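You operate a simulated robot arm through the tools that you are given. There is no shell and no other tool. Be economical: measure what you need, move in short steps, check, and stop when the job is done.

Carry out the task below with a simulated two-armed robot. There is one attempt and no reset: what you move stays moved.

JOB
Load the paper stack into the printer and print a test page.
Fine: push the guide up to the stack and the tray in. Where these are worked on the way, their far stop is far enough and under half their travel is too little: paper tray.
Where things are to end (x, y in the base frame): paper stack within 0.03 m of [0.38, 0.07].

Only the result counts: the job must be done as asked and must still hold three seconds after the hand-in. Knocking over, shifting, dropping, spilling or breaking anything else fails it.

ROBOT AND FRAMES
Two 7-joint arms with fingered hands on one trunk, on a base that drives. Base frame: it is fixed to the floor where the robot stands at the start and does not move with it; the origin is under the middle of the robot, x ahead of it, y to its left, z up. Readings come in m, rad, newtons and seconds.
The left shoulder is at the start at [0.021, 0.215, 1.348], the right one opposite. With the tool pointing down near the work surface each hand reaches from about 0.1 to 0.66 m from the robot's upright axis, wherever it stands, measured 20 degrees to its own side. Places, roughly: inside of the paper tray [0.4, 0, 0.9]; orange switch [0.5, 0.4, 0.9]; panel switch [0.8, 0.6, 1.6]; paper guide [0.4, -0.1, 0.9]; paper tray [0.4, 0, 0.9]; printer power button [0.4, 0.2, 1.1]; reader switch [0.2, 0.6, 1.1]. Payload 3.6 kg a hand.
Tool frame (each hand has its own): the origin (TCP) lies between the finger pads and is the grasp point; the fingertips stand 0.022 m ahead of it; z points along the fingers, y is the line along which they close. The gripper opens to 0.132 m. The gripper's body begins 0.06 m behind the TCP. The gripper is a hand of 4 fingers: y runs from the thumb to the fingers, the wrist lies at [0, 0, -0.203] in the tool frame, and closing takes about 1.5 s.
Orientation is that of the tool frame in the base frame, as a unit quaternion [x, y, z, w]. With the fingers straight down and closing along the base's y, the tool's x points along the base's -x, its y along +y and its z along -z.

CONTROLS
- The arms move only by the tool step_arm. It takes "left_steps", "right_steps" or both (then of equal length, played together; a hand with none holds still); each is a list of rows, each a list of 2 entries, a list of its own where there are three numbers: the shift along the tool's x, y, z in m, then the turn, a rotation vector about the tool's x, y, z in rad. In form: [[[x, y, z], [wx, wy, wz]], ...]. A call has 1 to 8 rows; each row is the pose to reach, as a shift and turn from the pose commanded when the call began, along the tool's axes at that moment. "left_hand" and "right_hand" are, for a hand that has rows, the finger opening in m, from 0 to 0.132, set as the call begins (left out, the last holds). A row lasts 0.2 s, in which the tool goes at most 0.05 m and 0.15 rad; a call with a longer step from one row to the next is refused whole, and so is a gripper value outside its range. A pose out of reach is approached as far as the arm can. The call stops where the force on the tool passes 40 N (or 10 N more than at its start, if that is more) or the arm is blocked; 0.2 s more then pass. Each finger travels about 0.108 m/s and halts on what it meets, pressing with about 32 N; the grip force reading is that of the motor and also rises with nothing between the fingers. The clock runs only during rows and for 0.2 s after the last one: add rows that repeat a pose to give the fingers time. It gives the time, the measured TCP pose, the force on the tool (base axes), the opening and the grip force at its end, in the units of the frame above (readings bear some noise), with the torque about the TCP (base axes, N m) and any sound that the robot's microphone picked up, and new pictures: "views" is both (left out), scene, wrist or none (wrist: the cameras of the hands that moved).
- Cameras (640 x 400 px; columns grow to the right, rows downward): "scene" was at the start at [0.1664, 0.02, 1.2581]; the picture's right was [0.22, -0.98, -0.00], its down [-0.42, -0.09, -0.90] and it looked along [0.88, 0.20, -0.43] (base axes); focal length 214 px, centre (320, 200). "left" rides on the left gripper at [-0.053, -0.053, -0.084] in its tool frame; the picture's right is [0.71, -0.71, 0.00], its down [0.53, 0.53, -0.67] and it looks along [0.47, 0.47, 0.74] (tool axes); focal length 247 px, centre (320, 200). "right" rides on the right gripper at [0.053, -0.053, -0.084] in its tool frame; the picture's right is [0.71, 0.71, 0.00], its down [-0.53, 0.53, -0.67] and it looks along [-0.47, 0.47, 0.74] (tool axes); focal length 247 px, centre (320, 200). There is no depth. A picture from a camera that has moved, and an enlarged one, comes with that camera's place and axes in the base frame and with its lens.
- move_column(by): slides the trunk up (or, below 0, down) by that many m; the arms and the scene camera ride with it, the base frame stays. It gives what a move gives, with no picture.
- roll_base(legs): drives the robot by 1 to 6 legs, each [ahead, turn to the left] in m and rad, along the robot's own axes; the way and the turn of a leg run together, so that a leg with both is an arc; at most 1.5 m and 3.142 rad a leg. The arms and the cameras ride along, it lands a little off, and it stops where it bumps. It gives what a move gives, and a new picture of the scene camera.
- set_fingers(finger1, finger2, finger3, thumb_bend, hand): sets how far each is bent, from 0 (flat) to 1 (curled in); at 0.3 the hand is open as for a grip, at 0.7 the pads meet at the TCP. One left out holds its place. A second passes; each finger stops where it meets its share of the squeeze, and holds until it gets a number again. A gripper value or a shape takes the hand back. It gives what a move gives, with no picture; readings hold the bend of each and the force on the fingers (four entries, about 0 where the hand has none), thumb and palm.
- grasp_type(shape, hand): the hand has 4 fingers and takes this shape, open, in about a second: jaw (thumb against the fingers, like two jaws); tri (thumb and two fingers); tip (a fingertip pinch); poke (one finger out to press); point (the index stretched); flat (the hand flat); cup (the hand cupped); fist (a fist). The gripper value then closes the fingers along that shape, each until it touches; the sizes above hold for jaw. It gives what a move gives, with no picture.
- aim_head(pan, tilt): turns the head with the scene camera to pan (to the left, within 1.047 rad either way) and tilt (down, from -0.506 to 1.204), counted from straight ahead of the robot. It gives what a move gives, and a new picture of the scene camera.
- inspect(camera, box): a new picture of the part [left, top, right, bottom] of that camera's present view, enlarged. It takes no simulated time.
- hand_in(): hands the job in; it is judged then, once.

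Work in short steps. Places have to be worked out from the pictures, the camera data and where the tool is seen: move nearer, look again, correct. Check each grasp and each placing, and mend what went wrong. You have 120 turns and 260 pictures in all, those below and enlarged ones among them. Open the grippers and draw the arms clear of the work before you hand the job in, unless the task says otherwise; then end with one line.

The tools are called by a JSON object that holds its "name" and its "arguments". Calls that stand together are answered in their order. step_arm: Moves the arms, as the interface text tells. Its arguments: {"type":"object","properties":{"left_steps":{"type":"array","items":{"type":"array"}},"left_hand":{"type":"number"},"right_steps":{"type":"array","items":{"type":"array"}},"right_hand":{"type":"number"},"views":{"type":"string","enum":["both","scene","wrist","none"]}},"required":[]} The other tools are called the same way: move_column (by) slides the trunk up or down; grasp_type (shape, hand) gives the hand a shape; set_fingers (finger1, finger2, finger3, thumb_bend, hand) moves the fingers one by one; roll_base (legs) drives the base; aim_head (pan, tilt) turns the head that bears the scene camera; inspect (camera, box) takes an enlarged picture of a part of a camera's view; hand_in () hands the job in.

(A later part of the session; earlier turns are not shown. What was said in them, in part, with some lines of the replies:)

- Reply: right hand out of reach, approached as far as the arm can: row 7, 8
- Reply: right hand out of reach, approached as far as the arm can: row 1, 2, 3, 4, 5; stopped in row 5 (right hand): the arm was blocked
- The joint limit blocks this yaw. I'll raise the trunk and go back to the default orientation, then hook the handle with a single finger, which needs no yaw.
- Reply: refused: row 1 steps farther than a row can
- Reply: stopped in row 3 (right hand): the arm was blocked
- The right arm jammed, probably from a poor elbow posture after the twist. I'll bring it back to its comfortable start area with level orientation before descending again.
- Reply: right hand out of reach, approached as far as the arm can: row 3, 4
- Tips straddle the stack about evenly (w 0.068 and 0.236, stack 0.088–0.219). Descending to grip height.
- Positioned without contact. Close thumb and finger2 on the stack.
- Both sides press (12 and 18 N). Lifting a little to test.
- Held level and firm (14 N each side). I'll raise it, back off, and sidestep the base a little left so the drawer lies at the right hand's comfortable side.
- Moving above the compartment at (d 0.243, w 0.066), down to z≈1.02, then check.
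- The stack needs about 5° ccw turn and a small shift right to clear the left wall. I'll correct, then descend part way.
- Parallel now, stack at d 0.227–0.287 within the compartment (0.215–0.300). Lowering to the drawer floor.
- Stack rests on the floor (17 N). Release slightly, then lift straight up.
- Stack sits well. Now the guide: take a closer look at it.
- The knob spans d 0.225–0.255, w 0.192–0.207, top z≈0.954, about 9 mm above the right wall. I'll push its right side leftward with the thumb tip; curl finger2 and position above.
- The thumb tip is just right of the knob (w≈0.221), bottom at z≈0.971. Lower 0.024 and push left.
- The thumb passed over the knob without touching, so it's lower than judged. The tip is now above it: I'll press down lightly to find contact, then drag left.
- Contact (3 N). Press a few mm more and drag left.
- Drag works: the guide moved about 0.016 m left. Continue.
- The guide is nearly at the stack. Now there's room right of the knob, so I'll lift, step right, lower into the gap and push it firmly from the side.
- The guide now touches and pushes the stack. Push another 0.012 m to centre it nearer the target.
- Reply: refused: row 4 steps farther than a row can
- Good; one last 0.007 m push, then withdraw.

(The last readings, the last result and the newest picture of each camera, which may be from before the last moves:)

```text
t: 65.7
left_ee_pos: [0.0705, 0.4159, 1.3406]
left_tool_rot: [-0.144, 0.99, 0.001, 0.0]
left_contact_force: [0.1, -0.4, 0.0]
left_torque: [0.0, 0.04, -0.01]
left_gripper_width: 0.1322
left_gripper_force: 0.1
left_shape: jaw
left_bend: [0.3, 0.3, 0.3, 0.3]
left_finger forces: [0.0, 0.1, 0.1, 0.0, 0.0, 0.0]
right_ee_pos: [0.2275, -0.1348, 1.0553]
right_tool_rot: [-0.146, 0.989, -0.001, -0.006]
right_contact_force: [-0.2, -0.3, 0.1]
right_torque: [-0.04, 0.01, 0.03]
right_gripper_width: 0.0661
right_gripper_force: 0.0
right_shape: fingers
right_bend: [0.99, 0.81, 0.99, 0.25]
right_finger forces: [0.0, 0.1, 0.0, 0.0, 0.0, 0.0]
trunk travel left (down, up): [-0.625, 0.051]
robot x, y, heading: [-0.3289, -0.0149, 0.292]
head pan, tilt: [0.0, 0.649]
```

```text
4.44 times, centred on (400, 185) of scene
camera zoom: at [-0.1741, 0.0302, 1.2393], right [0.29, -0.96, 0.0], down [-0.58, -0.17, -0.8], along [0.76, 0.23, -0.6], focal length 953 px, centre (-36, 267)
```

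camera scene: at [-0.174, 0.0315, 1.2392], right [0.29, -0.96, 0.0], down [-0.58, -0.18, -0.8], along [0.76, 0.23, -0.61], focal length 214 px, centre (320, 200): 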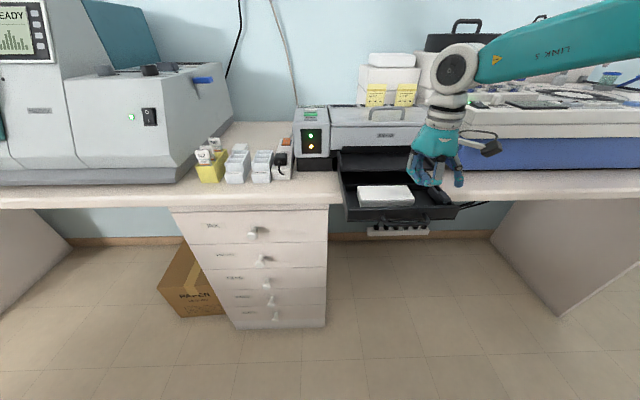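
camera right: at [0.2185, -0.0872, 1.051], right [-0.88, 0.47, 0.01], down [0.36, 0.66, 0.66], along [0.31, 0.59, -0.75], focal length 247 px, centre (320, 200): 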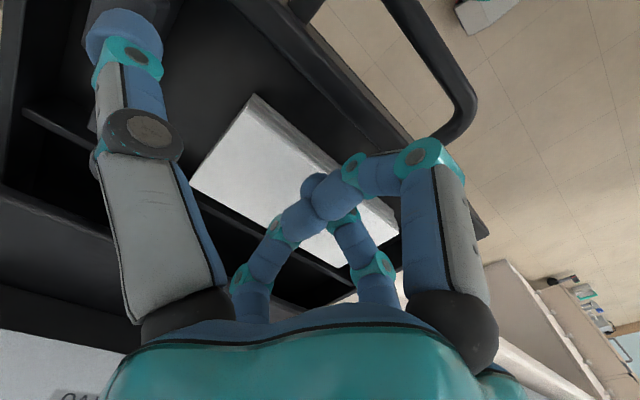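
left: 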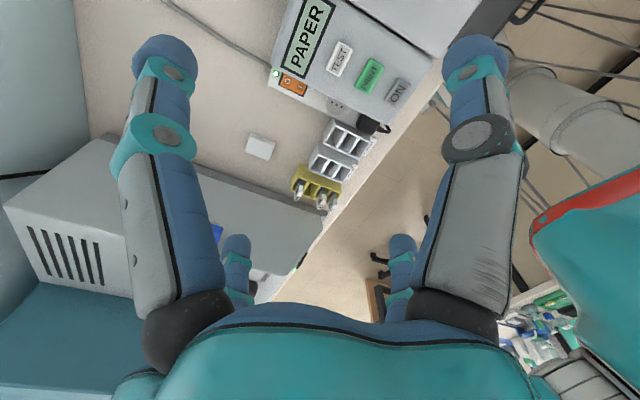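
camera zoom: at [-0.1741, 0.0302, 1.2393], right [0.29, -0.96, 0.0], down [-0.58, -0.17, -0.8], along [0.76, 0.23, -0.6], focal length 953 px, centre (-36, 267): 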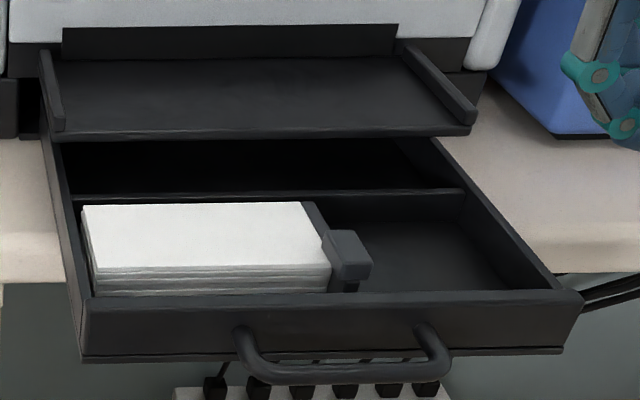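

The stack is snug between left wall and guide. Now open the hand and bring it in front of the handle to push the drawer in with finger3.

{"name": "grasp_type", "arguments": {"shape": "jaw", "hand": "right"}}

{"name": "step_arm", "arguments": {"right_steps": [[[0.04, 0.0, 0], [0, 0, 0]], [[0.08, 0.02, 0], [0, 0, 0]], [[0.11, 0.05, 0], [0, 0, 0]], [[0.125, 0.09, 0.0], [0, 0, 0]], [[0.125, 0.1, 0.04], [0, 0, 0]], [[0.125, 0.1, 0.08], [0, 0, 0]], [[0.125, 0.1, 0.115], [0, 0, 0]], [[0.125, 0.1, 0.115], [0, 0, 0]]], "right_hand": 0.132}}

{"name": "inspect", "arguments": {"camera": "right", "box": [140, 100, 380, 300]}}

```text
t: 66.6
left_ee_pos: [0.0707, 0.4177, 1.3412]
left_tool_rot: [-0.144, 0.99, 0.0, 0.0]
left_contact_force: [0.0, -0.3, -0.1]
left_torque: [0.0, 0.01, -0.03]
left_gripper_width: 0.132
left_gripper_force: 0.1
left_shape: jaw
left_bend: [0.3, 0.3, 0.3, 0.3]
left_finger forces: [0.0, 0.0, 0.1, 0.0, 0.1, 0.0]
right_ee_pos: [0.2286, -0.1323, 1.0539]
right_tool_rot: [-0.146, 0.989, -0.001, -0.007]
right_contact_force: [-0.1, -0.3, 0.1]
right_torque: [-0.04, 0.02, 0.0]
right_gripper_width: 0.1319
right_gripper_force: 0.1
right_shape: jaw
right_bend: [0.3, 0.3, 0.3, 0.3]
right_finger forces: [0.0, 0.1, 0.0, 0.0, 0.1, 0.1]
trunk travel left (down, up): [-0.625, 0.051]
robot x, y, heading: [-0.3285, -0.0167, 0.29]
head pan, tilt: [0.0, 0.649]
```

```text
t: 68.4
left_ee_pos: [0.0704, 0.4182, 1.3411]
left_tool_rot: [-0.144, 0.99, 0.0, -0.001]
left_contact_force: [0.1, 0.9, -0.2]
left_torque: [0.02, 0.03, -0.02]
left_gripper_width: 0.1319
left_gripper_force: 0.0
left_shape: jaw
left_bend: [0.3, 0.3, 0.3, 0.3]
left_finger forces: [0.0, 0.1, 0.0, 0.0, 0.0, 0.1]
right_ee_pos: [0.0736, -0.0742, 0.9441]
right_tool_rot: [-0.145, 0.989, -0.001, -0.005]
right_contact_force: [-0.3, 0.8, -0.6]
right_torque: [-0.03, -0.01, -0.03]
right_gripper_width: 0.1321
right_gripper_force: 0.0
right_shape: jaw
right_bend: [0.3, 0.3, 0.3, 0.3]
right_finger forces: [0.0, 0.0, 0.1, 0.1, 0.0, 0.1]
trunk travel left (down, up): [-0.625, 0.051]
robot x, y, heading: [-0.3335, -0.0163, 0.293]
head pan, tilt: [0.0, 0.649]
camera scene: at [-0.1739, 0.0315, 1.2392], right [0.29, -0.96, 0.0], down [-0.58, -0.18, -0.8], along [0.76, 0.23, -0.61], focal length 214 px, centre (320, 200)
camera right: at [0.0399, -0.1408, 1.0274], right [-0.88, 0.47, 0.01], down [0.36, 0.66, 0.66], along [0.31, 0.59, -0.75], focal length 247 px, centre (320, 200)
```

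scene: 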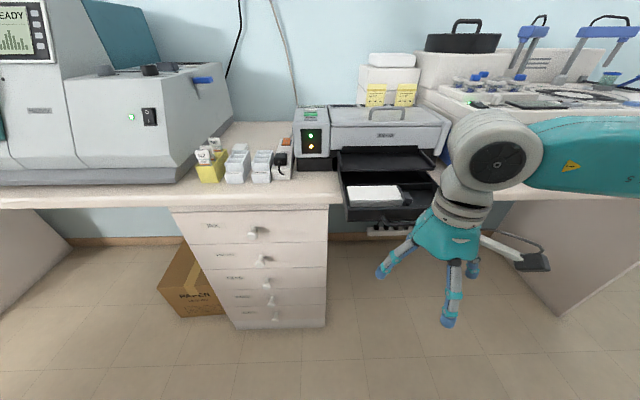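
right: 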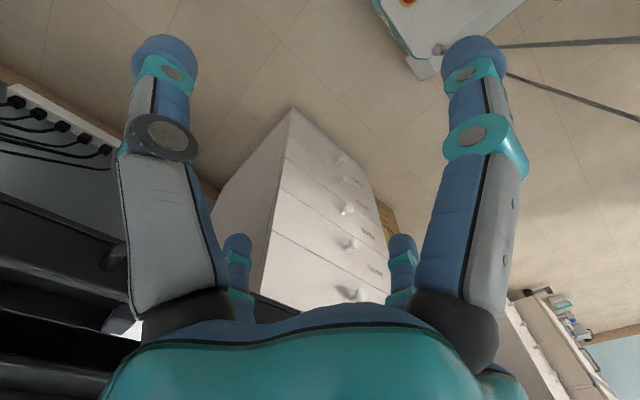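

```text
2.00 times, centred on (260, 200) of right
camera zoom: at [0.0399, -0.1408, 1.0274], right [-0.88, 0.47, 0.01], down [0.36, 0.66, 0.66], along [0.31, 0.59, -0.75], focal length 494 px, centre (440, 200)
```

zoom: 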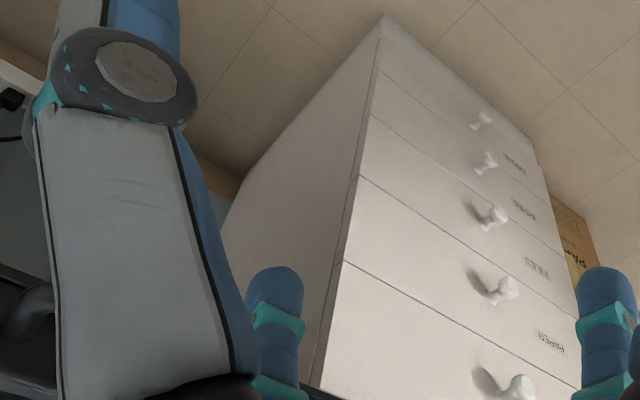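

Finger3 is lined up with the handle middle. Lower a touch and push forward.

{"name": "step_arm", "arguments": {"right_steps": [[[-0.015, 0, 0.006], [0, 0, 0]], [[-0.03, 0, 0.01], [0, 0, 0]], [[-0.045, 0, 0.01], [0, 0, 0]], [[-0.06, 0, 0.01], [0, 0, 0]], [[-0.075, 0, 0.01], [0, 0, 0]], [[-0.09, 0, 0.01], [0, 0, 0]]], "views": "scene"}}

{"name": "inspect", "arguments": {"camera": "scene", "box": [320, 130, 480, 240]}}

```text
t: 69.8
left_ee_pos: [0.0706, 0.4181, 1.3408]
left_tool_rot: [-0.144, 0.99, 0.0, 0.0]
left_contact_force: [0.5, 0.3, 0.1]
left_torque: [0.03, 0.0, 0.0]
left_gripper_width: 0.1319
left_gripper_force: 0.1
left_shape: jaw
left_bend: [0.3, 0.3, 0.3, 0.3]
left_finger forces: [0.0, 0.1, 0.0, 0.1, 0.1, 0.1]
right_ee_pos: [0.1623, -0.0489, 0.9303]
right_tool_rot: [-0.146, 0.989, 0.0, -0.006]
right_contact_force: [-1.0, 0.0, -1.1]
right_torque: [0.01, -0.03, 0.04]
right_gripper_width: 0.1319
right_gripper_force: 0.2
right_shape: jaw
right_bend: [0.3, 0.3, 0.31, 0.3]
right_finger forces: [0.1, 0.1, 0.8, 0.0, 0.0, 0.0]
trunk travel left (down, up): [-0.625, 0.051]
robot x, y, heading: [-0.3292, -0.0181, 0.298]
head pan, tilt: [0.0, 0.649]
camera scene: at [-0.1736, 0.0317, 1.2391], right [0.29, -0.96, 0.0], down [-0.58, -0.18, -0.8], along [0.76, 0.23, -0.61], focal length 214 px, centre (320, 200)
```

scene: 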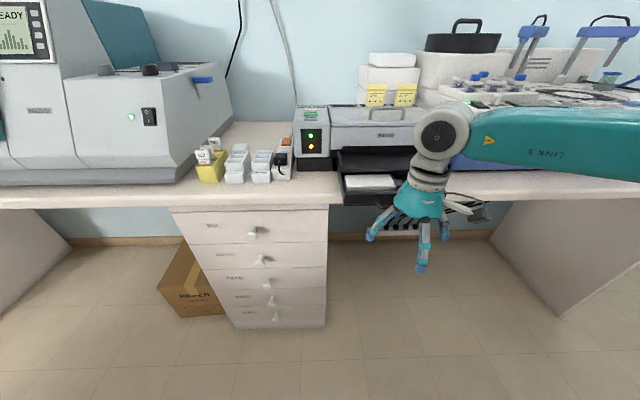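

```text
3.64 times, centred on (400, 185) of scene
camera zoom: at [-0.1736, 0.0317, 1.2391], right [0.29, -0.96, 0.0], down [-0.58, -0.18, -0.8], along [0.76, 0.23, -0.61], focal length 780 px, centre (29, 254)
```

zoom: 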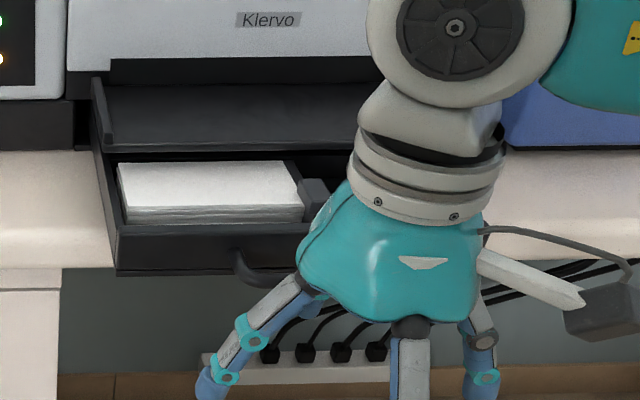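

Drawer is moving in. Raise slightly to clear the table top and keep pushing until it stops.

{"name": "step_arm", "arguments": {"right_steps": [[[0.0, 0, -0.008], [0, 0, 0]], [[-0.015, 0, -0.008], [0, 0, 0]], [[-0.03, 0, -0.008], [0, 0, 0]], [[-0.045, 0, -0.008], [0, 0, 0]], [[-0.055, 0, -0.008], [0, 0, 0]], [[-0.065, 0, -0.008], [0, 0, 0]], [[-0.075, 0, -0.008], [0, 0, 0]]], "views": "scene"}}

{"name": "inspect", "arguments": {"camera": "scene", "box": [320, 130, 480, 240]}}

```text
t: 71.4
left_ee_pos: [0.0694, 0.4178, 1.3405]
left_tool_rot: [-0.145, 0.989, 0.0, 0.001]
left_contact_force: [-0.5, 1.0, -0.2]
left_torque: [-0.02, 0.03, 0.02]
left_gripper_width: 0.1318
left_gripper_force: 0.1
left_shape: jaw
left_bend: [0.3, 0.3, 0.3, 0.3]
left_finger forces: [0.0, 0.0, 0.0, 0.0, 0.1, 0.0]
right_ee_pos: [0.2331, -0.0279, 0.9384]
right_tool_rot: [-0.146, 0.989, -0.002, -0.006]
right_contact_force: [-4.3, -1.5, 0.1]
right_torque: [-0.02, 0.04, 0.03]
right_gripper_width: 0.1318
right_gripper_force: 0.1
right_shape: jaw
right_bend: [0.3, 0.3, 0.34, 0.3]
right_finger forces: [0.1, 0.0, 4.3, 0.0, 0.1, 0.0]
trunk travel left (down, up): [-0.625, 0.051]
robot x, y, heading: [-0.3281, -0.0119, 0.296]
head pan, tilt: [0.0, 0.649]
camera scene: at [-0.1748, 0.0314, 1.2393], right [0.29, -0.96, 0.0], down [-0.58, -0.18, -0.8], along [0.76, 0.23, -0.6], focal length 214 px, centre (320, 200)
```

scene: 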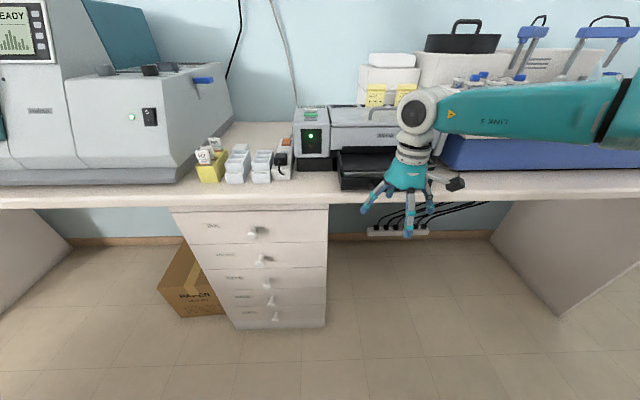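

```text
3.64 times, centred on (400, 185) of scene
camera zoom: at [-0.1748, 0.0314, 1.2393], right [0.29, -0.96, 0.0], down [-0.58, -0.18, -0.8], along [0.76, 0.23, -0.6], focal length 780 px, centre (29, 254)
```

zoom: 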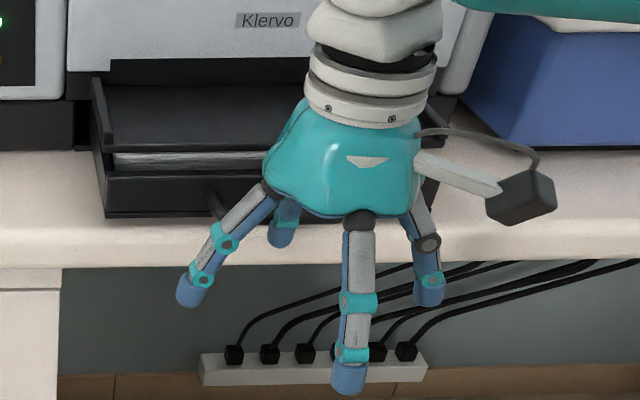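

The orange light went out and force rose to 4 N, likely at the stop. A little extra push to be sure, then draw back.

{"name": "step_arm", "arguments": {"right_steps": [[[-0.008, 0, 0], [0, 0, 0]], [[-0.015, 0, 0], [0, 0, 0]], [[-0.015, 0, 0], [0, 0, 0]]], "views": "none"}}

{"name": "inspect", "arguments": {"camera": "scene", "box": [280, 90, 480, 230]}}

```text
t: 72.2
left_ee_pos: [0.0675, 0.4169, 1.3424]
left_tool_rot: [-0.144, 0.99, 0.0, 0.001]
left_contact_force: [0.2, -0.2, 0.2]
left_torque: [0.03, 0.0, -0.01]
left_gripper_width: 0.1319
left_gripper_force: 0.1
left_shape: jaw
left_bend: [0.3, 0.3, 0.3, 0.3]
left_finger forces: [0.0, 0.0, 0.0, 0.0, 0.0, 0.1]
right_ee_pos: [0.2448, -0.0239, 0.9389]
right_tool_rot: [-0.145, 0.989, -0.001, -0.004]
right_contact_force: [-17.4, -6.0, 11.7]
right_torque: [0.17, -0.54, -0.03]
right_gripper_width: 0.1317
right_gripper_force: 0.0
right_shape: jaw
right_bend: [0.3, 0.3, 0.43, 0.3]
right_finger forces: [0.0, 0.0, 21.2, 0.1, 0.1, 0.1]
trunk travel left (down, up): [-0.625, 0.051]
robot x, y, heading: [-0.3303, -0.0122, 0.295]
head pan, tilt: [0.0, 0.649]
```

```text
2.86 times, centred on (380, 160) of scene
camera zoom: at [-0.1776, 0.0305, 1.2398], right [0.29, -0.96, 0.0], down [-0.58, -0.17, -0.8], along [0.76, 0.23, -0.6], focal length 613 px, centre (149, 314)
```

zoom: 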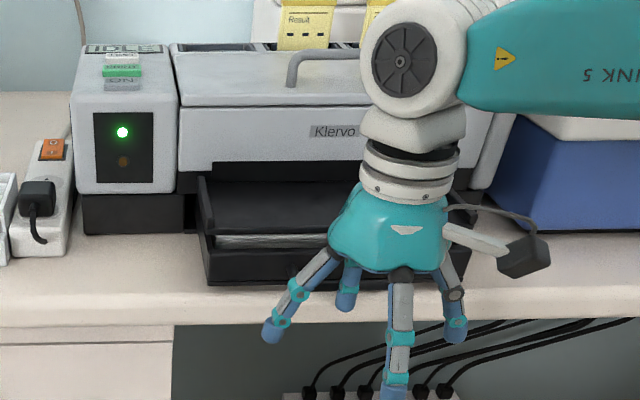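

The display now reads IDLE, and the drawer is at its stop (21 N). I'll draw the right hand back and up to its parked height.

{"name": "step_arm", "arguments": {"right_steps": [[[0.03, 0, 0], [0, 0, 0]], [[0.07, 0, 0], [0, 0, 0]], [[0.11, 0, -0.02], [0, 0, 0]], [[0.13, 0.0, -0.06], [0, 0, 0]], [[0.13, 0.0, -0.11], [0, 0, 0]], [[0.13, 0.0, -0.16], [0, 0, 0]], [[0.13, 0, -0.21], [0, 0, 0]], [[0.13, 0, -0.26], [0, 0, 0]]], "views": "none"}}

{"name": "inspect", "arguments": {"camera": "scene", "box": [280, 90, 480, 230]}}

```text
t: 74.0
left_ee_pos: [0.0697, 0.4192, 1.34]
left_tool_rot: [-0.146, 0.989, 0.001, -0.001]
left_contact_force: [-0.1, -0.5, -0.4]
left_torque: [0.01, -0.02, -0.02]
left_gripper_width: 0.1316
left_gripper_force: 0.1
left_shape: jaw
left_bend: [0.3, 0.3, 0.3, 0.3]
left_finger forces: [0.1, 0.0, 0.0, 0.0, 0.1, 0.0]
right_ee_pos: [0.1281, -0.0596, 1.2022]
right_tool_rot: [-0.147, 0.989, -0.002, -0.006]
right_contact_force: [0.5, -0.7, -0.1]
right_torque: [-0.03, 0.0, -0.03]
right_gripper_width: 0.1318
right_gripper_force: 0.0
right_shape: jaw
right_bend: [0.3, 0.3, 0.3, 0.3]
right_finger forces: [0.0, 0.1, 0.0, 0.0, 0.0, 0.1]
trunk travel left (down, up): [-0.625, 0.051]
robot x, y, heading: [-0.3267, -0.0149, 0.297]
head pan, tilt: [0.0, 0.649]
```

```text
2.86 times, centred on (380, 160) of scene
camera zoom: at [-0.1741, 0.0318, 1.2392], right [0.29, -0.96, 0.0], down [-0.58, -0.18, -0.8], along [0.76, 0.23, -0.61], focal length 613 px, centre (149, 314)
```

zoom: 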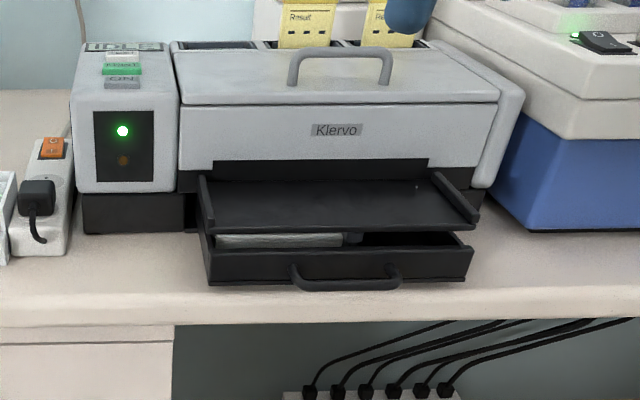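

Drawer is fully in and the stack is estimated at about (0.372, 0.059), within tolerance. Park the right hand higher, then drive to put TEST in the left hand's range.

{"name": "step_arm", "arguments": {"right_steps": [[[0.0, 0.0, -0.045], [0, 0, 0]], [[0.03, 0.03, -0.07], [0, 0, 0]], [[0.05, 0.05, -0.09], [0, 0, 0]], [[0.06, 0.06, -0.1], [0, 0, 0]]], "views": "none"}}

{"name": "roll_base", "arguments": {"legs": [[0, -0.35], [0.33, 0], [0, 0.35]]}}

{"name": "aim_head", "arguments": {"pan": 0.35, "tilt": 0.6}}

{"name": "inspect", "arguments": {"camera": "left", "box": [0, 0, 640, 400]}}

```text
t: 75.0
left_ee_pos: [0.0696, 0.4195, 1.3402]
left_tool_rot: [-0.144, 0.99, 0.001, 0.0]
left_contact_force: [0.5, 0.4, 0.0]
left_torque: [-0.04, 0.0, 0.02]
left_gripper_width: 0.1316
left_gripper_force: 0.0
left_shape: jaw
left_bend: [0.3, 0.3, 0.3, 0.3]
left_finger forces: [0.1, 0.1, 0.1, 0.1, 0.0, 0.0]
right_ee_pos: [0.0531, -0.0191, 1.2994]
right_tool_rot: [-0.145, 0.989, 0.0, -0.007]
right_contact_force: [0.0, 0.3, -0.3]
right_torque: [-0.03, 0.02, 0.0]
right_gripper_width: 0.132
right_gripper_force: 0.0
right_shape: jaw
right_bend: [0.3, 0.3, 0.3, 0.3]
right_finger forces: [0.0, 0.0, 0.0, 0.0, 0.0, 0.1]
trunk travel left (down, up): [-0.625, 0.051]
robot x, y, heading: [-0.3324, -0.0181, 0.296]
head pan, tilt: [0.0, 0.649]
```

```text
t: 79.4
left_ee_pos: [0.4064, 0.3992, 1.341]
left_tool_rot: [-0.144, 0.99, -0.001, 0.0]
left_contact_force: [0.2, -0.3, -1.2]
left_torque: [0.0, 0.0, -0.01]
left_gripper_width: 0.1318
left_gripper_force: 0.1
left_shape: jaw
left_bend: [0.3, 0.3, 0.3, 0.3]
left_finger forces: [0.0, 0.0, 0.0, 0.1, 0.0, 0.0]
right_ee_pos: [0.3892, -0.0375, 1.3012]
right_tool_rot: [-0.146, 0.989, -0.002, -0.006]
right_contact_force: [0.6, -0.4, -0.4]
right_torque: [0.01, -0.03, 0.0]
right_gripper_width: 0.132
right_gripper_force: 0.1
right_shape: jaw
right_bend: [0.3, 0.3, 0.3, 0.3]
right_finger forces: [0.0, 0.0, 0.0, 0.1, 0.0, 0.0]
trunk travel left (down, up): [-0.625, 0.051]
robot x, y, heading: [0.0065, -0.0458, 0.295]
head pan, tilt: [0.0, 0.649]
camera scene: at [0.1659, -0.0007, 1.2392], right [0.29, -0.96, 0.0], down [-0.58, -0.18, -0.8], along [0.76, 0.23, -0.61], focal length 214 px, centre (320, 200)
```

scene: 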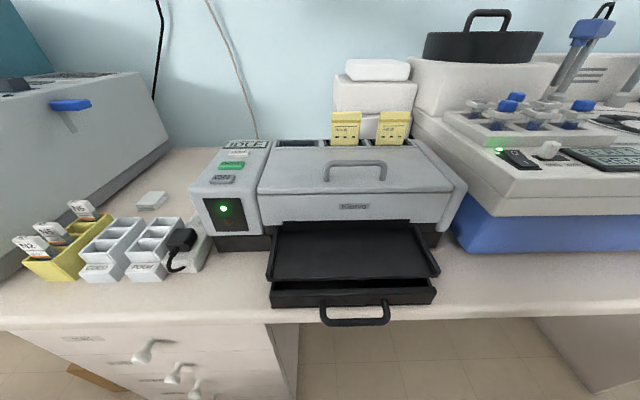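

```text
t: 80.2
left_ee_pos: [0.4052, 0.3994, 1.3412]
left_tool_rot: [-0.145, 0.989, 0.0, 0.0]
left_contact_force: [0.4, -0.6, -0.8]
left_torque: [-0.01, -0.02, -0.02]
left_gripper_width: 0.1317
left_gripper_force: 0.1
left_shape: jaw
left_bend: [0.3, 0.3, 0.3, 0.3]
left_finger forces: [0.1, 0.1, 0.0, 0.0, 0.0, 0.0]
right_ee_pos: [0.3891, -0.0384, 1.2999]
right_tool_rot: [-0.146, 0.989, -0.001, -0.007]
right_contact_force: [0.2, -0.3, 0.2]
right_torque: [-0.02, 0.0, -0.06]
right_gripper_width: 0.1321
right_gripper_force: 0.1
right_shape: jaw
right_bend: [0.3, 0.3, 0.3, 0.3]
right_finger forces: [0.0, 0.0, 0.0, 0.0, 0.0, 0.0]
trunk travel left (down, up): [-0.625, 0.051]
robot x, y, heading: [0.0111, -0.0515, 0.293]
head pan, tilt: [0.351, 0.6]
camera scene: at [0.1536, 0.0261, 1.2435], right [0.6, -0.8, 0.0], down [-0.45, -0.34, -0.82], along [0.66, 0.5, -0.57], focal length 214 px, centre (320, 200)
```

scene: 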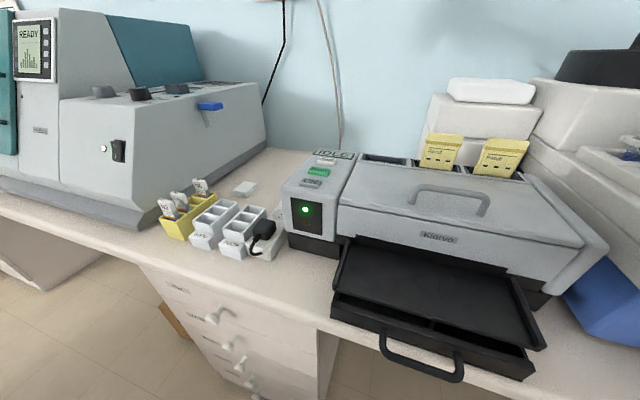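

```text
1.00 times, centred on (320, 200) of left (not enlarged: the box is as wide or as high as the picture)
camera zoom: at [0.472, 0.3635, 1.4255], right [-0.48, -0.88, 0.0], down [-0.65, 0.35, 0.67], along [-0.59, 0.32, -0.74], focal length 247 px, centre (320, 200)
```

zoom: 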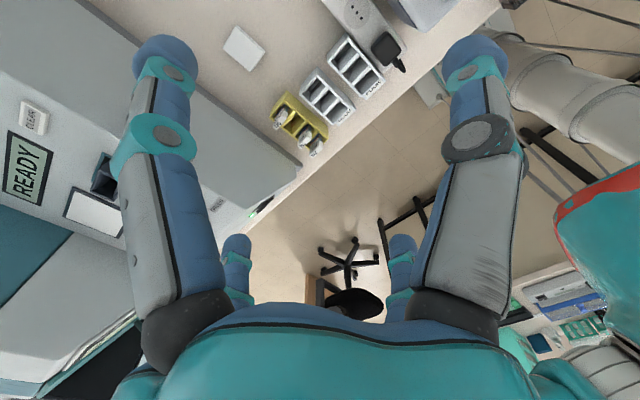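

{"name": "inspect", "arguments": {"camera": "scene", "box": [270, 130, 380, 220]}}

{"name": "grasp_type", "arguments": {"shape": "point", "hand": "left"}}

{"name": "inspect", "arguments": {"camera": "left", "box": [0, 0, 640, 400]}}

```text
4.44 times, centred on (325, 175) of scene
camera zoom: at [0.1536, 0.0261, 1.2435], right [0.6, -0.8, 0.0], down [-0.45, -0.34, -0.82], along [0.66, 0.5, -0.57], focal length 953 px, centre (298, 311)
```

zoom: 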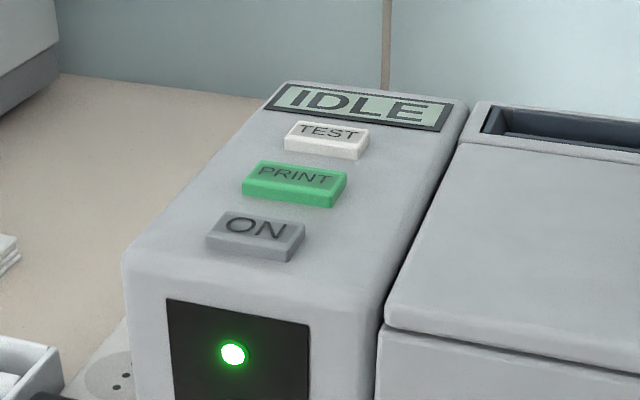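

```text
t: 81.1
left_ee_pos: [0.4059, 0.3997, 1.3416]
left_tool_rot: [-0.145, 0.989, 0.0, -0.001]
left_contact_force: [0.2, 0.3, 0.2]
left_torque: [0.02, 0.02, -0.03]
left_gripper_width: 0.0
left_gripper_force: 0.1
left_shape: point
left_bend: [0.7, 0.94, 0.93, 0.52]
left_finger forces: [0.1, 0.1, 0.1, 0.0, 0.0, 0.1]
right_ee_pos: [0.39, -0.037, 1.3011]
right_tool_rot: [-0.146, 0.989, -0.002, -0.006]
right_contact_force: [-0.4, -0.3, -0.2]
right_torque: [-0.03, 0.0, 0.01]
right_gripper_width: 0.1319
right_gripper_force: 0.0
right_shape: jaw
right_bend: [0.3, 0.3, 0.3, 0.3]
right_finger forces: [0.0, 0.0, 0.0, 0.1, 0.0, 0.0]
trunk travel left (down, up): [-0.625, 0.051]
robot x, y, heading: [0.0106, -0.0465, 0.304]
head pan, tilt: [0.351, 0.6]
```

```text
1.00 times, centred on (320, 200) of left (not enlarged: the box is as wide or as high as the picture)
camera zoom: at [0.4721, 0.3645, 1.4252], right [-0.48, -0.88, 0.0], down [-0.65, 0.35, 0.67], along [-0.59, 0.32, -0.74], focal length 247 px, centre (320, 200)
```

zoom: 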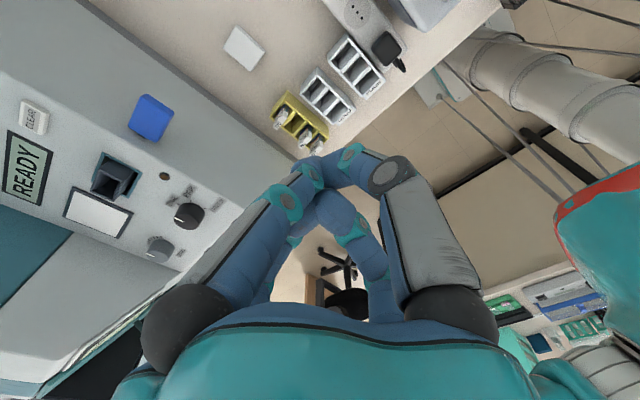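

TEST top is at about (0.480, 0.259, 1.065). I'll press it with the left thumb extended to the right, others curled, so the rest of the hand stays left of the printer.

{"name": "set_fingers", "arguments": {"hand": "left", "finger1": 1.0, "finger2": 1.0, "finger3": 1.0, "thumb_bend": 0.3}}

{"name": "step_arm", "arguments": {"left_steps": [[[-0.03, -0.04, 0.0], [0, 0, 0]], [[-0.03, -0.075, 0.03], [0, 0, 0]], [[-0.03, -0.077, 0.07], [0, 0, 0]], [[-0.03, -0.077, 0.11], [0, 0, 0]], [[-0.03, -0.077, 0.15], [0, 0, 0]], [[-0.03, -0.077, 0.18], [0, 0, 0]], [[-0.03, -0.077, 0.18], [0, 0, 0]]]}}

{"name": "inspect", "arguments": {"camera": "scene", "box": [230, 80, 390, 200]}}

```text
t: 82.1
left_ee_pos: [0.406, 0.3996, 1.34]
left_tool_rot: [-0.145, 0.989, 0.001, 0.001]
left_contact_force: [-0.2, 0.3, 0.0]
left_torque: [-0.04, -0.03, 0.0]
left_gripper_width: 0.0576
left_gripper_force: 0.1
left_shape: fingers
left_bend: [0.73, 0.93, 0.92, 0.3]
left_finger forces: [0.1, 0.0, 0.0, 0.0, 0.0, 0.0]
right_ee_pos: [0.3887, -0.0368, 1.3014]
right_tool_rot: [-0.146, 0.989, -0.002, -0.006]
right_contact_force: [0.4, 0.6, 0.8]
right_torque: [0.01, -0.04, -0.01]
right_gripper_width: 0.1323
right_gripper_force: 0.1
right_shape: jaw
right_bend: [0.3, 0.3, 0.3, 0.3]
right_finger forces: [0.0, 0.0, 0.0, 0.0, 0.0, 0.1]
trunk travel left (down, up): [-0.625, 0.051]
robot x, y, heading: [0.0097, -0.0465, 0.298]
head pan, tilt: [0.351, 0.6]
```

```text
t: 83.7
left_ee_pos: [0.4565, 0.335, 1.1594]
left_tool_rot: [-0.145, 0.989, 0.001, 0.0]
left_contact_force: [0.2, 0.0, 1.0]
left_torque: [-0.02, -0.01, 0.03]
left_gripper_width: 0.0575
left_gripper_force: 0.0
left_shape: fingers
left_bend: [0.73, 0.93, 0.92, 0.3]
left_finger forces: [0.1, 0.0, 0.0, 0.0, 0.1, 0.1]
right_ee_pos: [0.3895, -0.039, 1.3007]
right_tool_rot: [-0.146, 0.989, -0.002, -0.006]
right_contact_force: [-0.3, -0.4, 0.3]
right_torque: [0.01, -0.02, -0.02]
right_gripper_width: 0.132
right_gripper_force: 0.0
right_shape: jaw
right_bend: [0.3, 0.3, 0.3, 0.3]
right_finger forces: [0.0, 0.1, 0.0, 0.0, 0.0, 0.1]
trunk travel left (down, up): [-0.625, 0.051]
robot x, y, heading: [0.0065, -0.0471, 0.301]
head pan, tilt: [0.351, 0.6]
camera scene: at [0.1536, 0.0266, 1.2435], right [0.6, -0.8, 0.0], down [-0.45, -0.34, -0.82], along [0.66, 0.5, -0.57], focal length 214 px, centre (320, 200)
camera left: at [0.5224, 0.2994, 1.2449], right [-0.48, -0.88, 0.0], down [-0.65, 0.35, 0.67], along [-0.59, 0.32, -0.74], focal length 247 px, centre (320, 200)
```

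scene: 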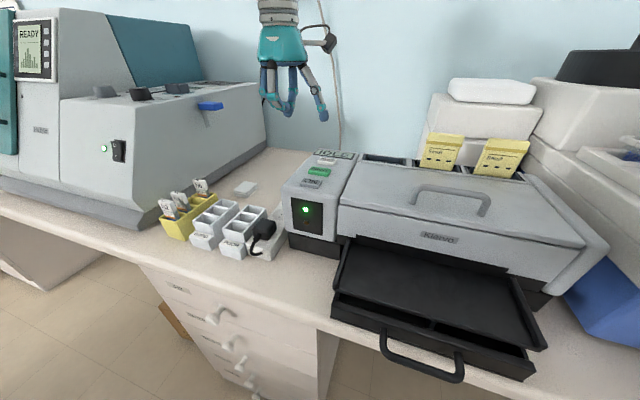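
left: 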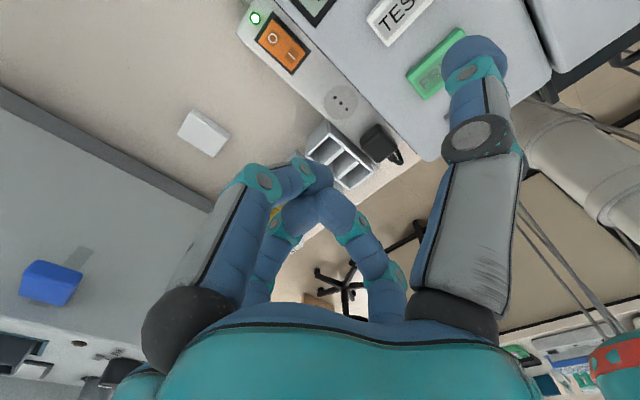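

```text
3.33 times, centred on (310, 140) of scene
camera zoom: at [0.1536, 0.0266, 1.2435], right [0.6, -0.8, 0.0], down [-0.45, -0.34, -0.82], along [0.66, 0.5, -0.57], focal length 715 px, centre (353, 400)
```

zoom: 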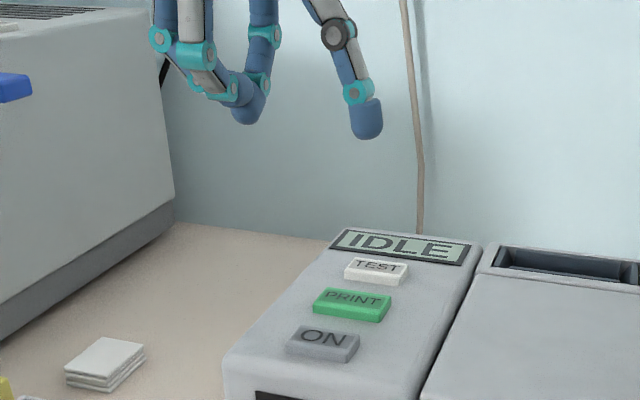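

The thumb tip is over TEST within a few mm. Descend close and check.

{"name": "step_arm", "arguments": {"left_steps": [[[0, -0.002, 0.03], [0, 0, 0]], [[0, -0.002, 0.055], [0, 0, 0]], [[0, -0.002, 0.06], [0, 0, 0]]], "views": "wrist"}}

{"name": "inspect", "arguments": {"camera": "scene", "box": [250, 100, 370, 190]}}

```text
t: 84.5
left_ee_pos: [0.4579, 0.3325, 1.101]
left_tool_rot: [-0.144, 0.99, 0.0, 0.0]
left_contact_force: [0.6, -0.7, -0.3]
left_torque: [-0.01, 0.01, 0.01]
left_gripper_width: 0.0575
left_gripper_force: 0.1
left_shape: fingers
left_bend: [0.73, 0.93, 0.92, 0.3]
left_finger forces: [0.0, 0.0, 0.1, 0.0, 0.0, 0.1]
right_ee_pos: [0.3891, -0.0379, 1.2994]
right_tool_rot: [-0.146, 0.989, -0.002, -0.007]
right_contact_force: [0.3, -0.3, -0.3]
right_torque: [0.0, 0.04, -0.04]
right_gripper_width: 0.1322
right_gripper_force: 0.0
right_shape: jaw
right_bend: [0.3, 0.3, 0.3, 0.3]
right_finger forces: [0.0, 0.1, 0.0, 0.0, 0.0, 0.0]
trunk travel left (down, up): [-0.625, 0.051]
robot x, y, heading: [0.0085, -0.0536, 0.295]
head pan, tilt: [0.351, 0.6]
camera left: at [0.5237, 0.2973, 1.185], right [-0.48, -0.88, 0.0], down [-0.65, 0.35, 0.67], along [-0.59, 0.32, -0.74], focal length 247 px, centre (320, 200)
```

left: 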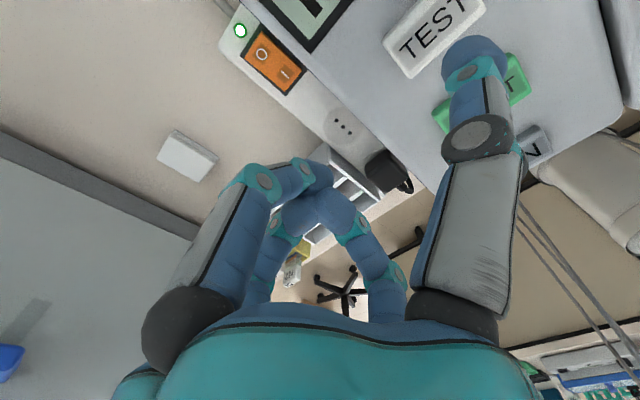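

```text
4.44 times, centred on (310, 145) of scene
camera zoom: at [0.1538, 0.0267, 1.2435], right [0.6, -0.8, 0.0], down [-0.45, -0.34, -0.82], along [0.66, 0.5, -0.57], focal length 953 px, centre (364, 444)
```

zoom: 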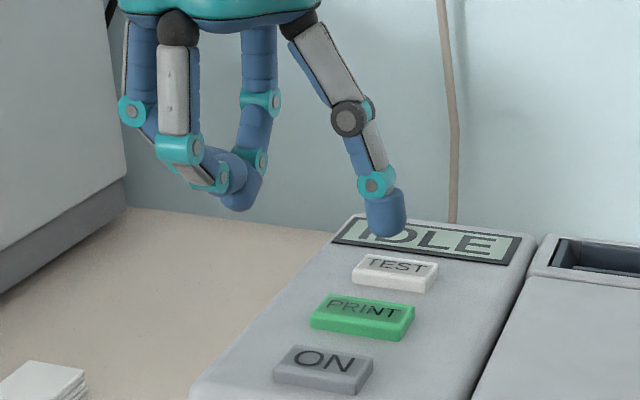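

Small correction (+6 mm forward, 3 mm right), then press down and release.

{"name": "step_arm", "arguments": {"left_steps": [[[-0.006, -0.003, 0.0], [0, 0, 0]], [[-0.006, -0.003, 0.008], [0, 0, 0]], [[-0.006, -0.003, 0.014], [0, 0, 0]], [[-0.006, -0.003, 0.018], [0, 0, 0]]], "views": "none"}}

{"name": "inspect", "arguments": {"camera": "scene", "box": [250, 100, 370, 190]}}

```text
t: 85.5
left_ee_pos: [0.464, 0.3317, 1.0828]
left_tool_rot: [-0.145, 0.989, 0.0, 0.0]
left_contact_force: [0.1, 0.4, 0.9]
left_torque: [0.04, 0.01, -0.01]
left_gripper_width: 0.0576
left_gripper_force: 0.1
left_shape: fingers
left_bend: [0.73, 0.93, 0.92, 0.3]
left_finger forces: [0.0, 0.0, 0.1, 0.0, 0.1, 0.0]
right_ee_pos: [0.3897, -0.0372, 1.301]
right_tool_rot: [-0.145, 0.989, -0.002, -0.006]
right_contact_force: [0.6, -1.0, -1.0]
right_torque: [0.0, 0.0, 0.0]
right_gripper_width: 0.1325
right_gripper_force: 0.1
right_shape: jaw
right_bend: [0.3, 0.3, 0.3, 0.3]
right_finger forces: [0.1, 0.1, 0.1, 0.1, 0.0, 0.0]
trunk travel left (down, up): [-0.625, 0.051]
robot x, y, heading: [0.0058, -0.0532, 0.294]
head pan, tilt: [0.351, 0.6]
```

```text
4.44 times, centred on (310, 145) of scene
camera zoom: at [0.1538, 0.0268, 1.2434], right [0.6, -0.8, 0.0], down [-0.45, -0.34, -0.82], along [0.66, 0.5, -0.57], focal length 953 px, centre (364, 444)
```

zoom: 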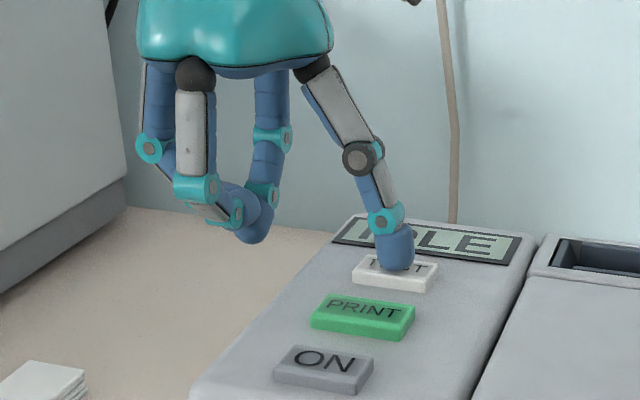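

The thumb is right on TEST with no contact yet. Press further in small steps.

{"name": "step_arm", "arguments": {"left_steps": [[[0, 0, 0.003], [0, 0, 0]], [[0, 0, 0.006], [0, 0, 0]], [[0, 0, 0.009], [0, 0, 0]], [[0, 0, 0.011], [0, 0, 0]]], "views": "none"}}

{"name": "inspect", "arguments": {"camera": "scene", "box": [250, 100, 370, 190]}}

```text
t: 86.5
left_ee_pos: [0.4637, 0.3325, 1.0745]
left_tool_rot: [-0.145, 0.989, -0.001, 0.003]
left_contact_force: [-1.2, 5.9, 16.9]
left_torque: [-1.16, -0.34, 0.06]
left_gripper_width: 0.0595
left_gripper_force: 9.1
left_shape: fingers
left_bend: [0.73, 0.93, 0.92, 0.29]
left_finger forces: [0.0, 0.1, 0.0, 0.0, 16.9, 0.0]
right_ee_pos: [0.3877, -0.0364, 1.3025]
right_tool_rot: [-0.146, 0.989, -0.002, -0.005]
right_contact_force: [0.4, -0.3, -0.2]
right_torque: [-0.02, -0.03, 0.0]
right_gripper_width: 0.132
right_gripper_force: 0.0
right_shape: jaw
right_bend: [0.3, 0.3, 0.3, 0.3]
right_finger forces: [0.0, 0.0, 0.0, 0.0, 0.0, 0.0]
trunk travel left (down, up): [-0.625, 0.051]
robot x, y, heading: [0.0088, -0.0487, 0.3]
head pan, tilt: [0.351, 0.6]
heard: click
```

```text
4.44 times, centred on (310, 145) of scene
camera zoom: at [0.1521, 0.0268, 1.2438], right [0.6, -0.8, 0.0], down [-0.45, -0.34, -0.83], along [0.66, 0.5, -0.56], focal length 953 px, centre (364, 444)
```

zoom: 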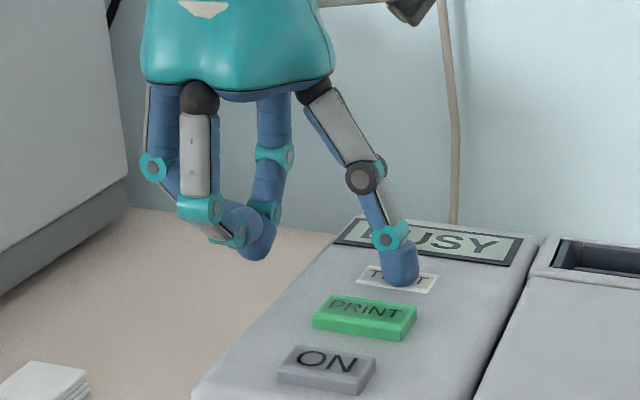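

A click was heard and the display shows BUSY. Release the button and raise the left hand; wait for the print.

{"name": "step_arm", "arguments": {"left_steps": [[[0, 0, -0.03], [0, 0, 0]], [[0, 0.0, -0.07], [0, 0, 0]], [[0, 0.03, -0.1], [0, 0, 0]], [[0.02, 0.06, -0.13], [0, 0, 0]], [[0.03, 0.07, -0.17], [0, 0, 0]], [[0.03, 0.07, -0.21], [0, 0, 0]], [[0.03, 0.07, -0.25], [0, 0, 0]], [[0.03, 0.07, -0.25], [0, 0, 0]]], "left_hand": 0.132, "views": "scene"}}

{"name": "inspect", "arguments": {"camera": "scene", "box": [270, 130, 560, 390]}}

```text
t: 88.3
left_ee_pos: [0.4152, 0.39, 1.3211]
left_tool_rot: [-0.145, 0.989, 0.0, -0.001]
left_contact_force: [-0.6, 0.8, 0.5]
left_torque: [0.02, 0.02, 0.0]
left_gripper_width: 0.0
left_gripper_force: 0.0
left_shape: point
left_bend: [0.7, 0.95, 0.95, 0.51]
left_finger forces: [0.1, 0.0, 0.0, 0.1, 0.1, 0.1]
right_ee_pos: [0.3886, -0.0358, 1.3004]
right_tool_rot: [-0.146, 0.989, -0.002, -0.006]
right_contact_force: [0.6, -0.3, -0.7]
right_torque: [0.0, 0.03, -0.01]
right_gripper_width: 0.1318
right_gripper_force: 0.0
right_shape: jaw
right_bend: [0.3, 0.3, 0.3, 0.3]
right_finger forces: [0.0, 0.0, 0.0, 0.1, 0.0, 0.0]
trunk travel left (down, up): [-0.625, 0.051]
robot x, y, heading: [0.0095, -0.0479, 0.296]
head pan, tilt: [0.351, 0.6]
camera scene: at [0.1539, 0.0272, 1.2434], right [0.6, -0.8, 0.0], down [-0.45, -0.34, -0.82], along [0.66, 0.5, -0.57], focal length 214 px, centre (320, 200)
```

scene: 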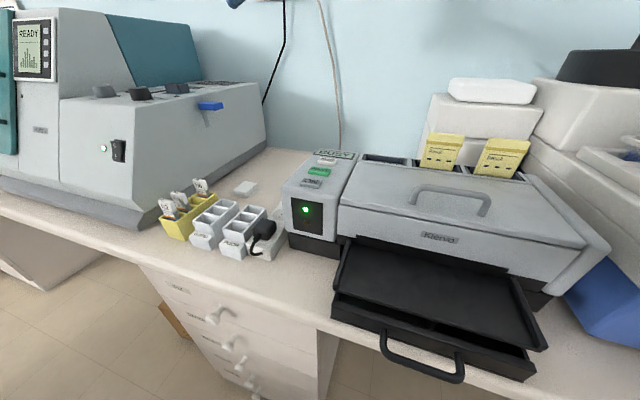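

```text
1.54 times, centred on (415, 260) of scene
camera zoom: at [0.1539, 0.0272, 1.2434], right [0.6, -0.8, 0.0], down [-0.45, -0.34, -0.82], along [0.66, 0.5, -0.57], focal length 330 px, centre (174, 108)
```

zoom: 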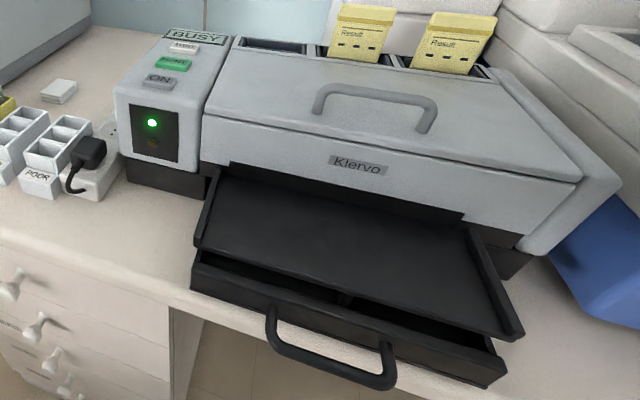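

Still BUSY. I'll open the left hand and let time pass until the page comes out.

{"name": "grasp_type", "arguments": {"shape": "jaw", "hand": "left"}}

{"name": "step_arm", "arguments": {"left_steps": [[[0, 0, -0.005], [0, 0, 0]], [[0, 0, -0.005], [0, 0, 0]], [[0, 0, -0.005], [0, 0, 0]], [[0, 0, -0.005], [0, 0, 0]], [[0, 0, -0.005], [0, 0, 0]], [[0, 0, -0.005], [0, 0, 0]], [[0, 0, -0.005], [0, 0, 0]], [[0, 0, -0.005], [0, 0, 0]]], "left_hand": 0.132, "views": "none"}}

{"name": "inspect", "arguments": {"camera": "scene", "box": [270, 130, 560, 390]}}

```text
t: 89.2
left_ee_pos: [0.4147, 0.3895, 1.3203]
left_tool_rot: [-0.144, 0.99, 0.0, -0.001]
left_contact_force: [0.3, 0.3, 0.4]
left_torque: [0.01, -0.01, -0.05]
left_gripper_width: 0.132
left_gripper_force: 0.0
left_shape: jaw
left_bend: [0.3, 0.3, 0.3, 0.3]
left_finger forces: [0.1, 0.0, 0.0, 0.1, 0.0, 0.1]
right_ee_pos: [0.3897, -0.0382, 1.2998]
right_tool_rot: [-0.147, 0.989, -0.002, -0.005]
right_contact_force: [0.7, 0.5, -0.1]
right_torque: [-0.02, 0.04, -0.04]
right_gripper_width: 0.1319
right_gripper_force: 0.0
right_shape: jaw
right_bend: [0.3, 0.3, 0.3, 0.3]
right_finger forces: [0.0, 0.0, 0.0, 0.1, 0.0, 0.1]
trunk travel left (down, up): [-0.625, 0.051]
robot x, y, heading: [0.0119, -0.0502, 0.297]
head pan, tilt: [0.351, 0.6]
```

```text
t: 91.0
left_ee_pos: [0.4159, 0.3896, 1.3264]
left_tool_rot: [-0.145, 0.989, 0.0, -0.001]
left_contact_force: [-0.2, 0.7, 0.3]
left_torque: [0.0, 0.02, -0.02]
left_gripper_width: 0.1318
left_gripper_force: 0.0
left_shape: jaw
left_bend: [0.3, 0.3, 0.3, 0.3]
left_finger forces: [0.0, 0.0, 0.0, 0.1, 0.0, 0.0]
right_ee_pos: [0.3874, -0.0373, 1.3009]
right_tool_rot: [-0.146, 0.989, -0.002, -0.007]
right_contact_force: [0.1, -0.5, 0.3]
right_torque: [-0.03, -0.02, -0.02]
right_gripper_width: 0.1322
right_gripper_force: 0.1
right_shape: jaw
right_bend: [0.3, 0.3, 0.3, 0.3]
right_finger forces: [0.1, 0.1, 0.1, 0.1, 0.1, 0.0]
trunk travel left (down, up): [-0.625, 0.051]
robot x, y, heading: [0.0079, -0.0507, 0.294]
head pan, tilt: [0.351, 0.6]
```

```text
1.54 times, centred on (415, 260) of scene
camera zoom: at [0.1538, 0.0267, 1.2435], right [0.6, -0.8, 0.0], down [-0.45, -0.34, -0.82], along [0.66, 0.5, -0.57], focal length 330 px, centre (174, 108)
```

zoom: 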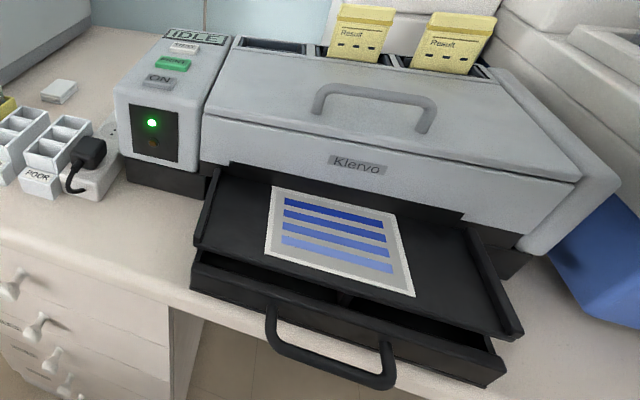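

The test page is out and the display is back to IDLE. I'll back the robot off to draw both arms clear.

{"name": "roll_base", "arguments": {"legs": [[-0.3, 0]]}}

{"name": "aim_head", "arguments": {"pan": 0.0, "tilt": 0.5}}

{"name": "inspect", "arguments": {"camera": "scene", "box": [230, 110, 430, 260]}}

```text
t: 93.1
left_ee_pos: [0.1246, 0.3026, 1.3275]
left_tool_rot: [-0.147, 0.989, 0.0, 0.0]
left_contact_force: [0.0, -0.7, 0.0]
left_torque: [0.02, 0.01, -0.03]
left_gripper_width: 0.1316
left_gripper_force: 0.1
left_shape: jaw
left_bend: [0.3, 0.3, 0.3, 0.3]
left_finger forces: [0.1, 0.0, 0.0, 0.1, 0.0, 0.0]
right_ee_pos: [0.1005, -0.1244, 1.3015]
right_tool_rot: [-0.148, 0.989, -0.002, -0.006]
right_contact_force: [0.3, -0.3, -0.5]
right_torque: [-0.03, 0.0, -0.03]
right_gripper_width: 0.1321
right_gripper_force: 0.1
right_shape: jaw
right_bend: [0.3, 0.3, 0.3, 0.3]
right_finger forces: [0.0, 0.0, 0.0, 0.1, 0.0, 0.0]
trunk travel left (down, up): [-0.625, 0.051]
robot x, y, heading: [-0.2798, -0.1384, 0.3]
head pan, tilt: [0.351, 0.6]
camera scene: at [-0.1348, -0.0614, 1.2435], right [0.61, -0.79, 0.0], down [-0.45, -0.34, -0.82], along [0.66, 0.5, -0.57], focal length 214 px, centre (320, 200)
```

scene: 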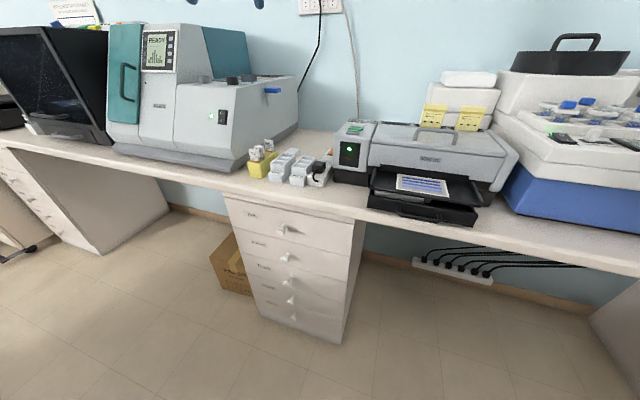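

```text
t: 93.9
left_ee_pos: [0.1264, 0.3012, 1.3252]
left_tool_rot: [-0.147, 0.989, 0.0, 0.0]
left_contact_force: [-0.6, 1.2, -0.1]
left_torque: [0.0, 0.0, -0.02]
left_gripper_width: 0.1319
left_gripper_force: 0.0
left_shape: jaw
left_bend: [0.3, 0.3, 0.3, 0.3]
left_finger forces: [0.0, 0.0, 0.0, 0.1, 0.1, 0.0]
right_ee_pos: [0.1019, -0.1238, 1.3011]
right_tool_rot: [-0.147, 0.989, -0.002, -0.006]
right_contact_force: [0.0, 0.7, -0.3]
right_torque: [0.03, -0.02, 0.02]
right_gripper_width: 0.1319
right_gripper_force: 0.0
right_shape: jaw
right_bend: [0.3, 0.3, 0.3, 0.3]
right_finger forces: [0.0, 0.1, 0.0, 0.0, 0.0, 0.0]
trunk travel left (down, up): [-0.625, 0.051]
robot x, y, heading: [-0.2741, -0.1399, 0.301]
head pan, tilt: [0.0, 0.499]
camera scene: at [-0.1172, -0.0876, 1.2525], right [0.3, -0.95, 0.0], down [-0.46, -0.14, -0.88], along [0.84, 0.26, -0.48], focal length 214 px, centre (320, 200)
```

scene: 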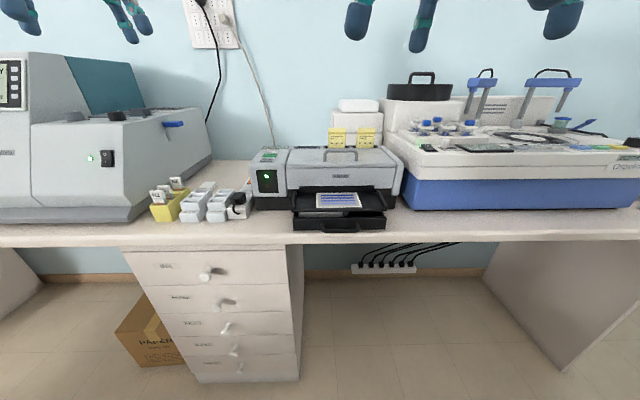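

```text
2.67 times, centred on (330, 185) of scene
camera zoom: at [-0.1172, -0.0876, 1.2525], right [0.3, -0.95, 0.0], down [-0.46, -0.14, -0.88], along [0.84, 0.26, -0.48], focal length 572 px, centre (293, 240)
```

zoom: 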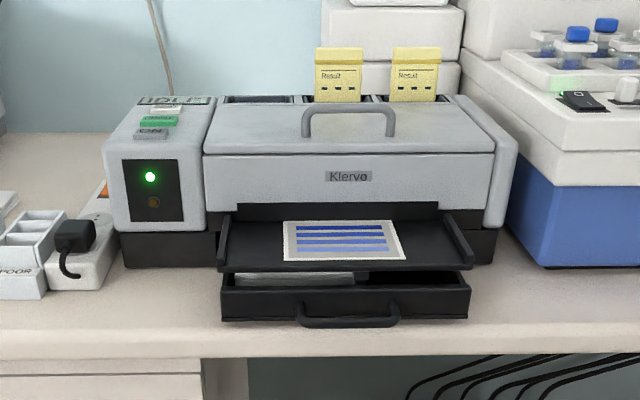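

Everything is in place: the stack is loaded with the guide against it, the drawer is in, the test page has printed, and the arms are clear. Handing in.

{"name": "hand_in", "arguments": {}}

```text
The job is handed in.
```

The paper stack is in the tray with the guide against it, the tray is pushed in to its stop, and a test page has printed (the display is back to IDLE). By my estimate from the pictures, the stack is at about (0.37, 0.06), roughly 0.014 m from the target.
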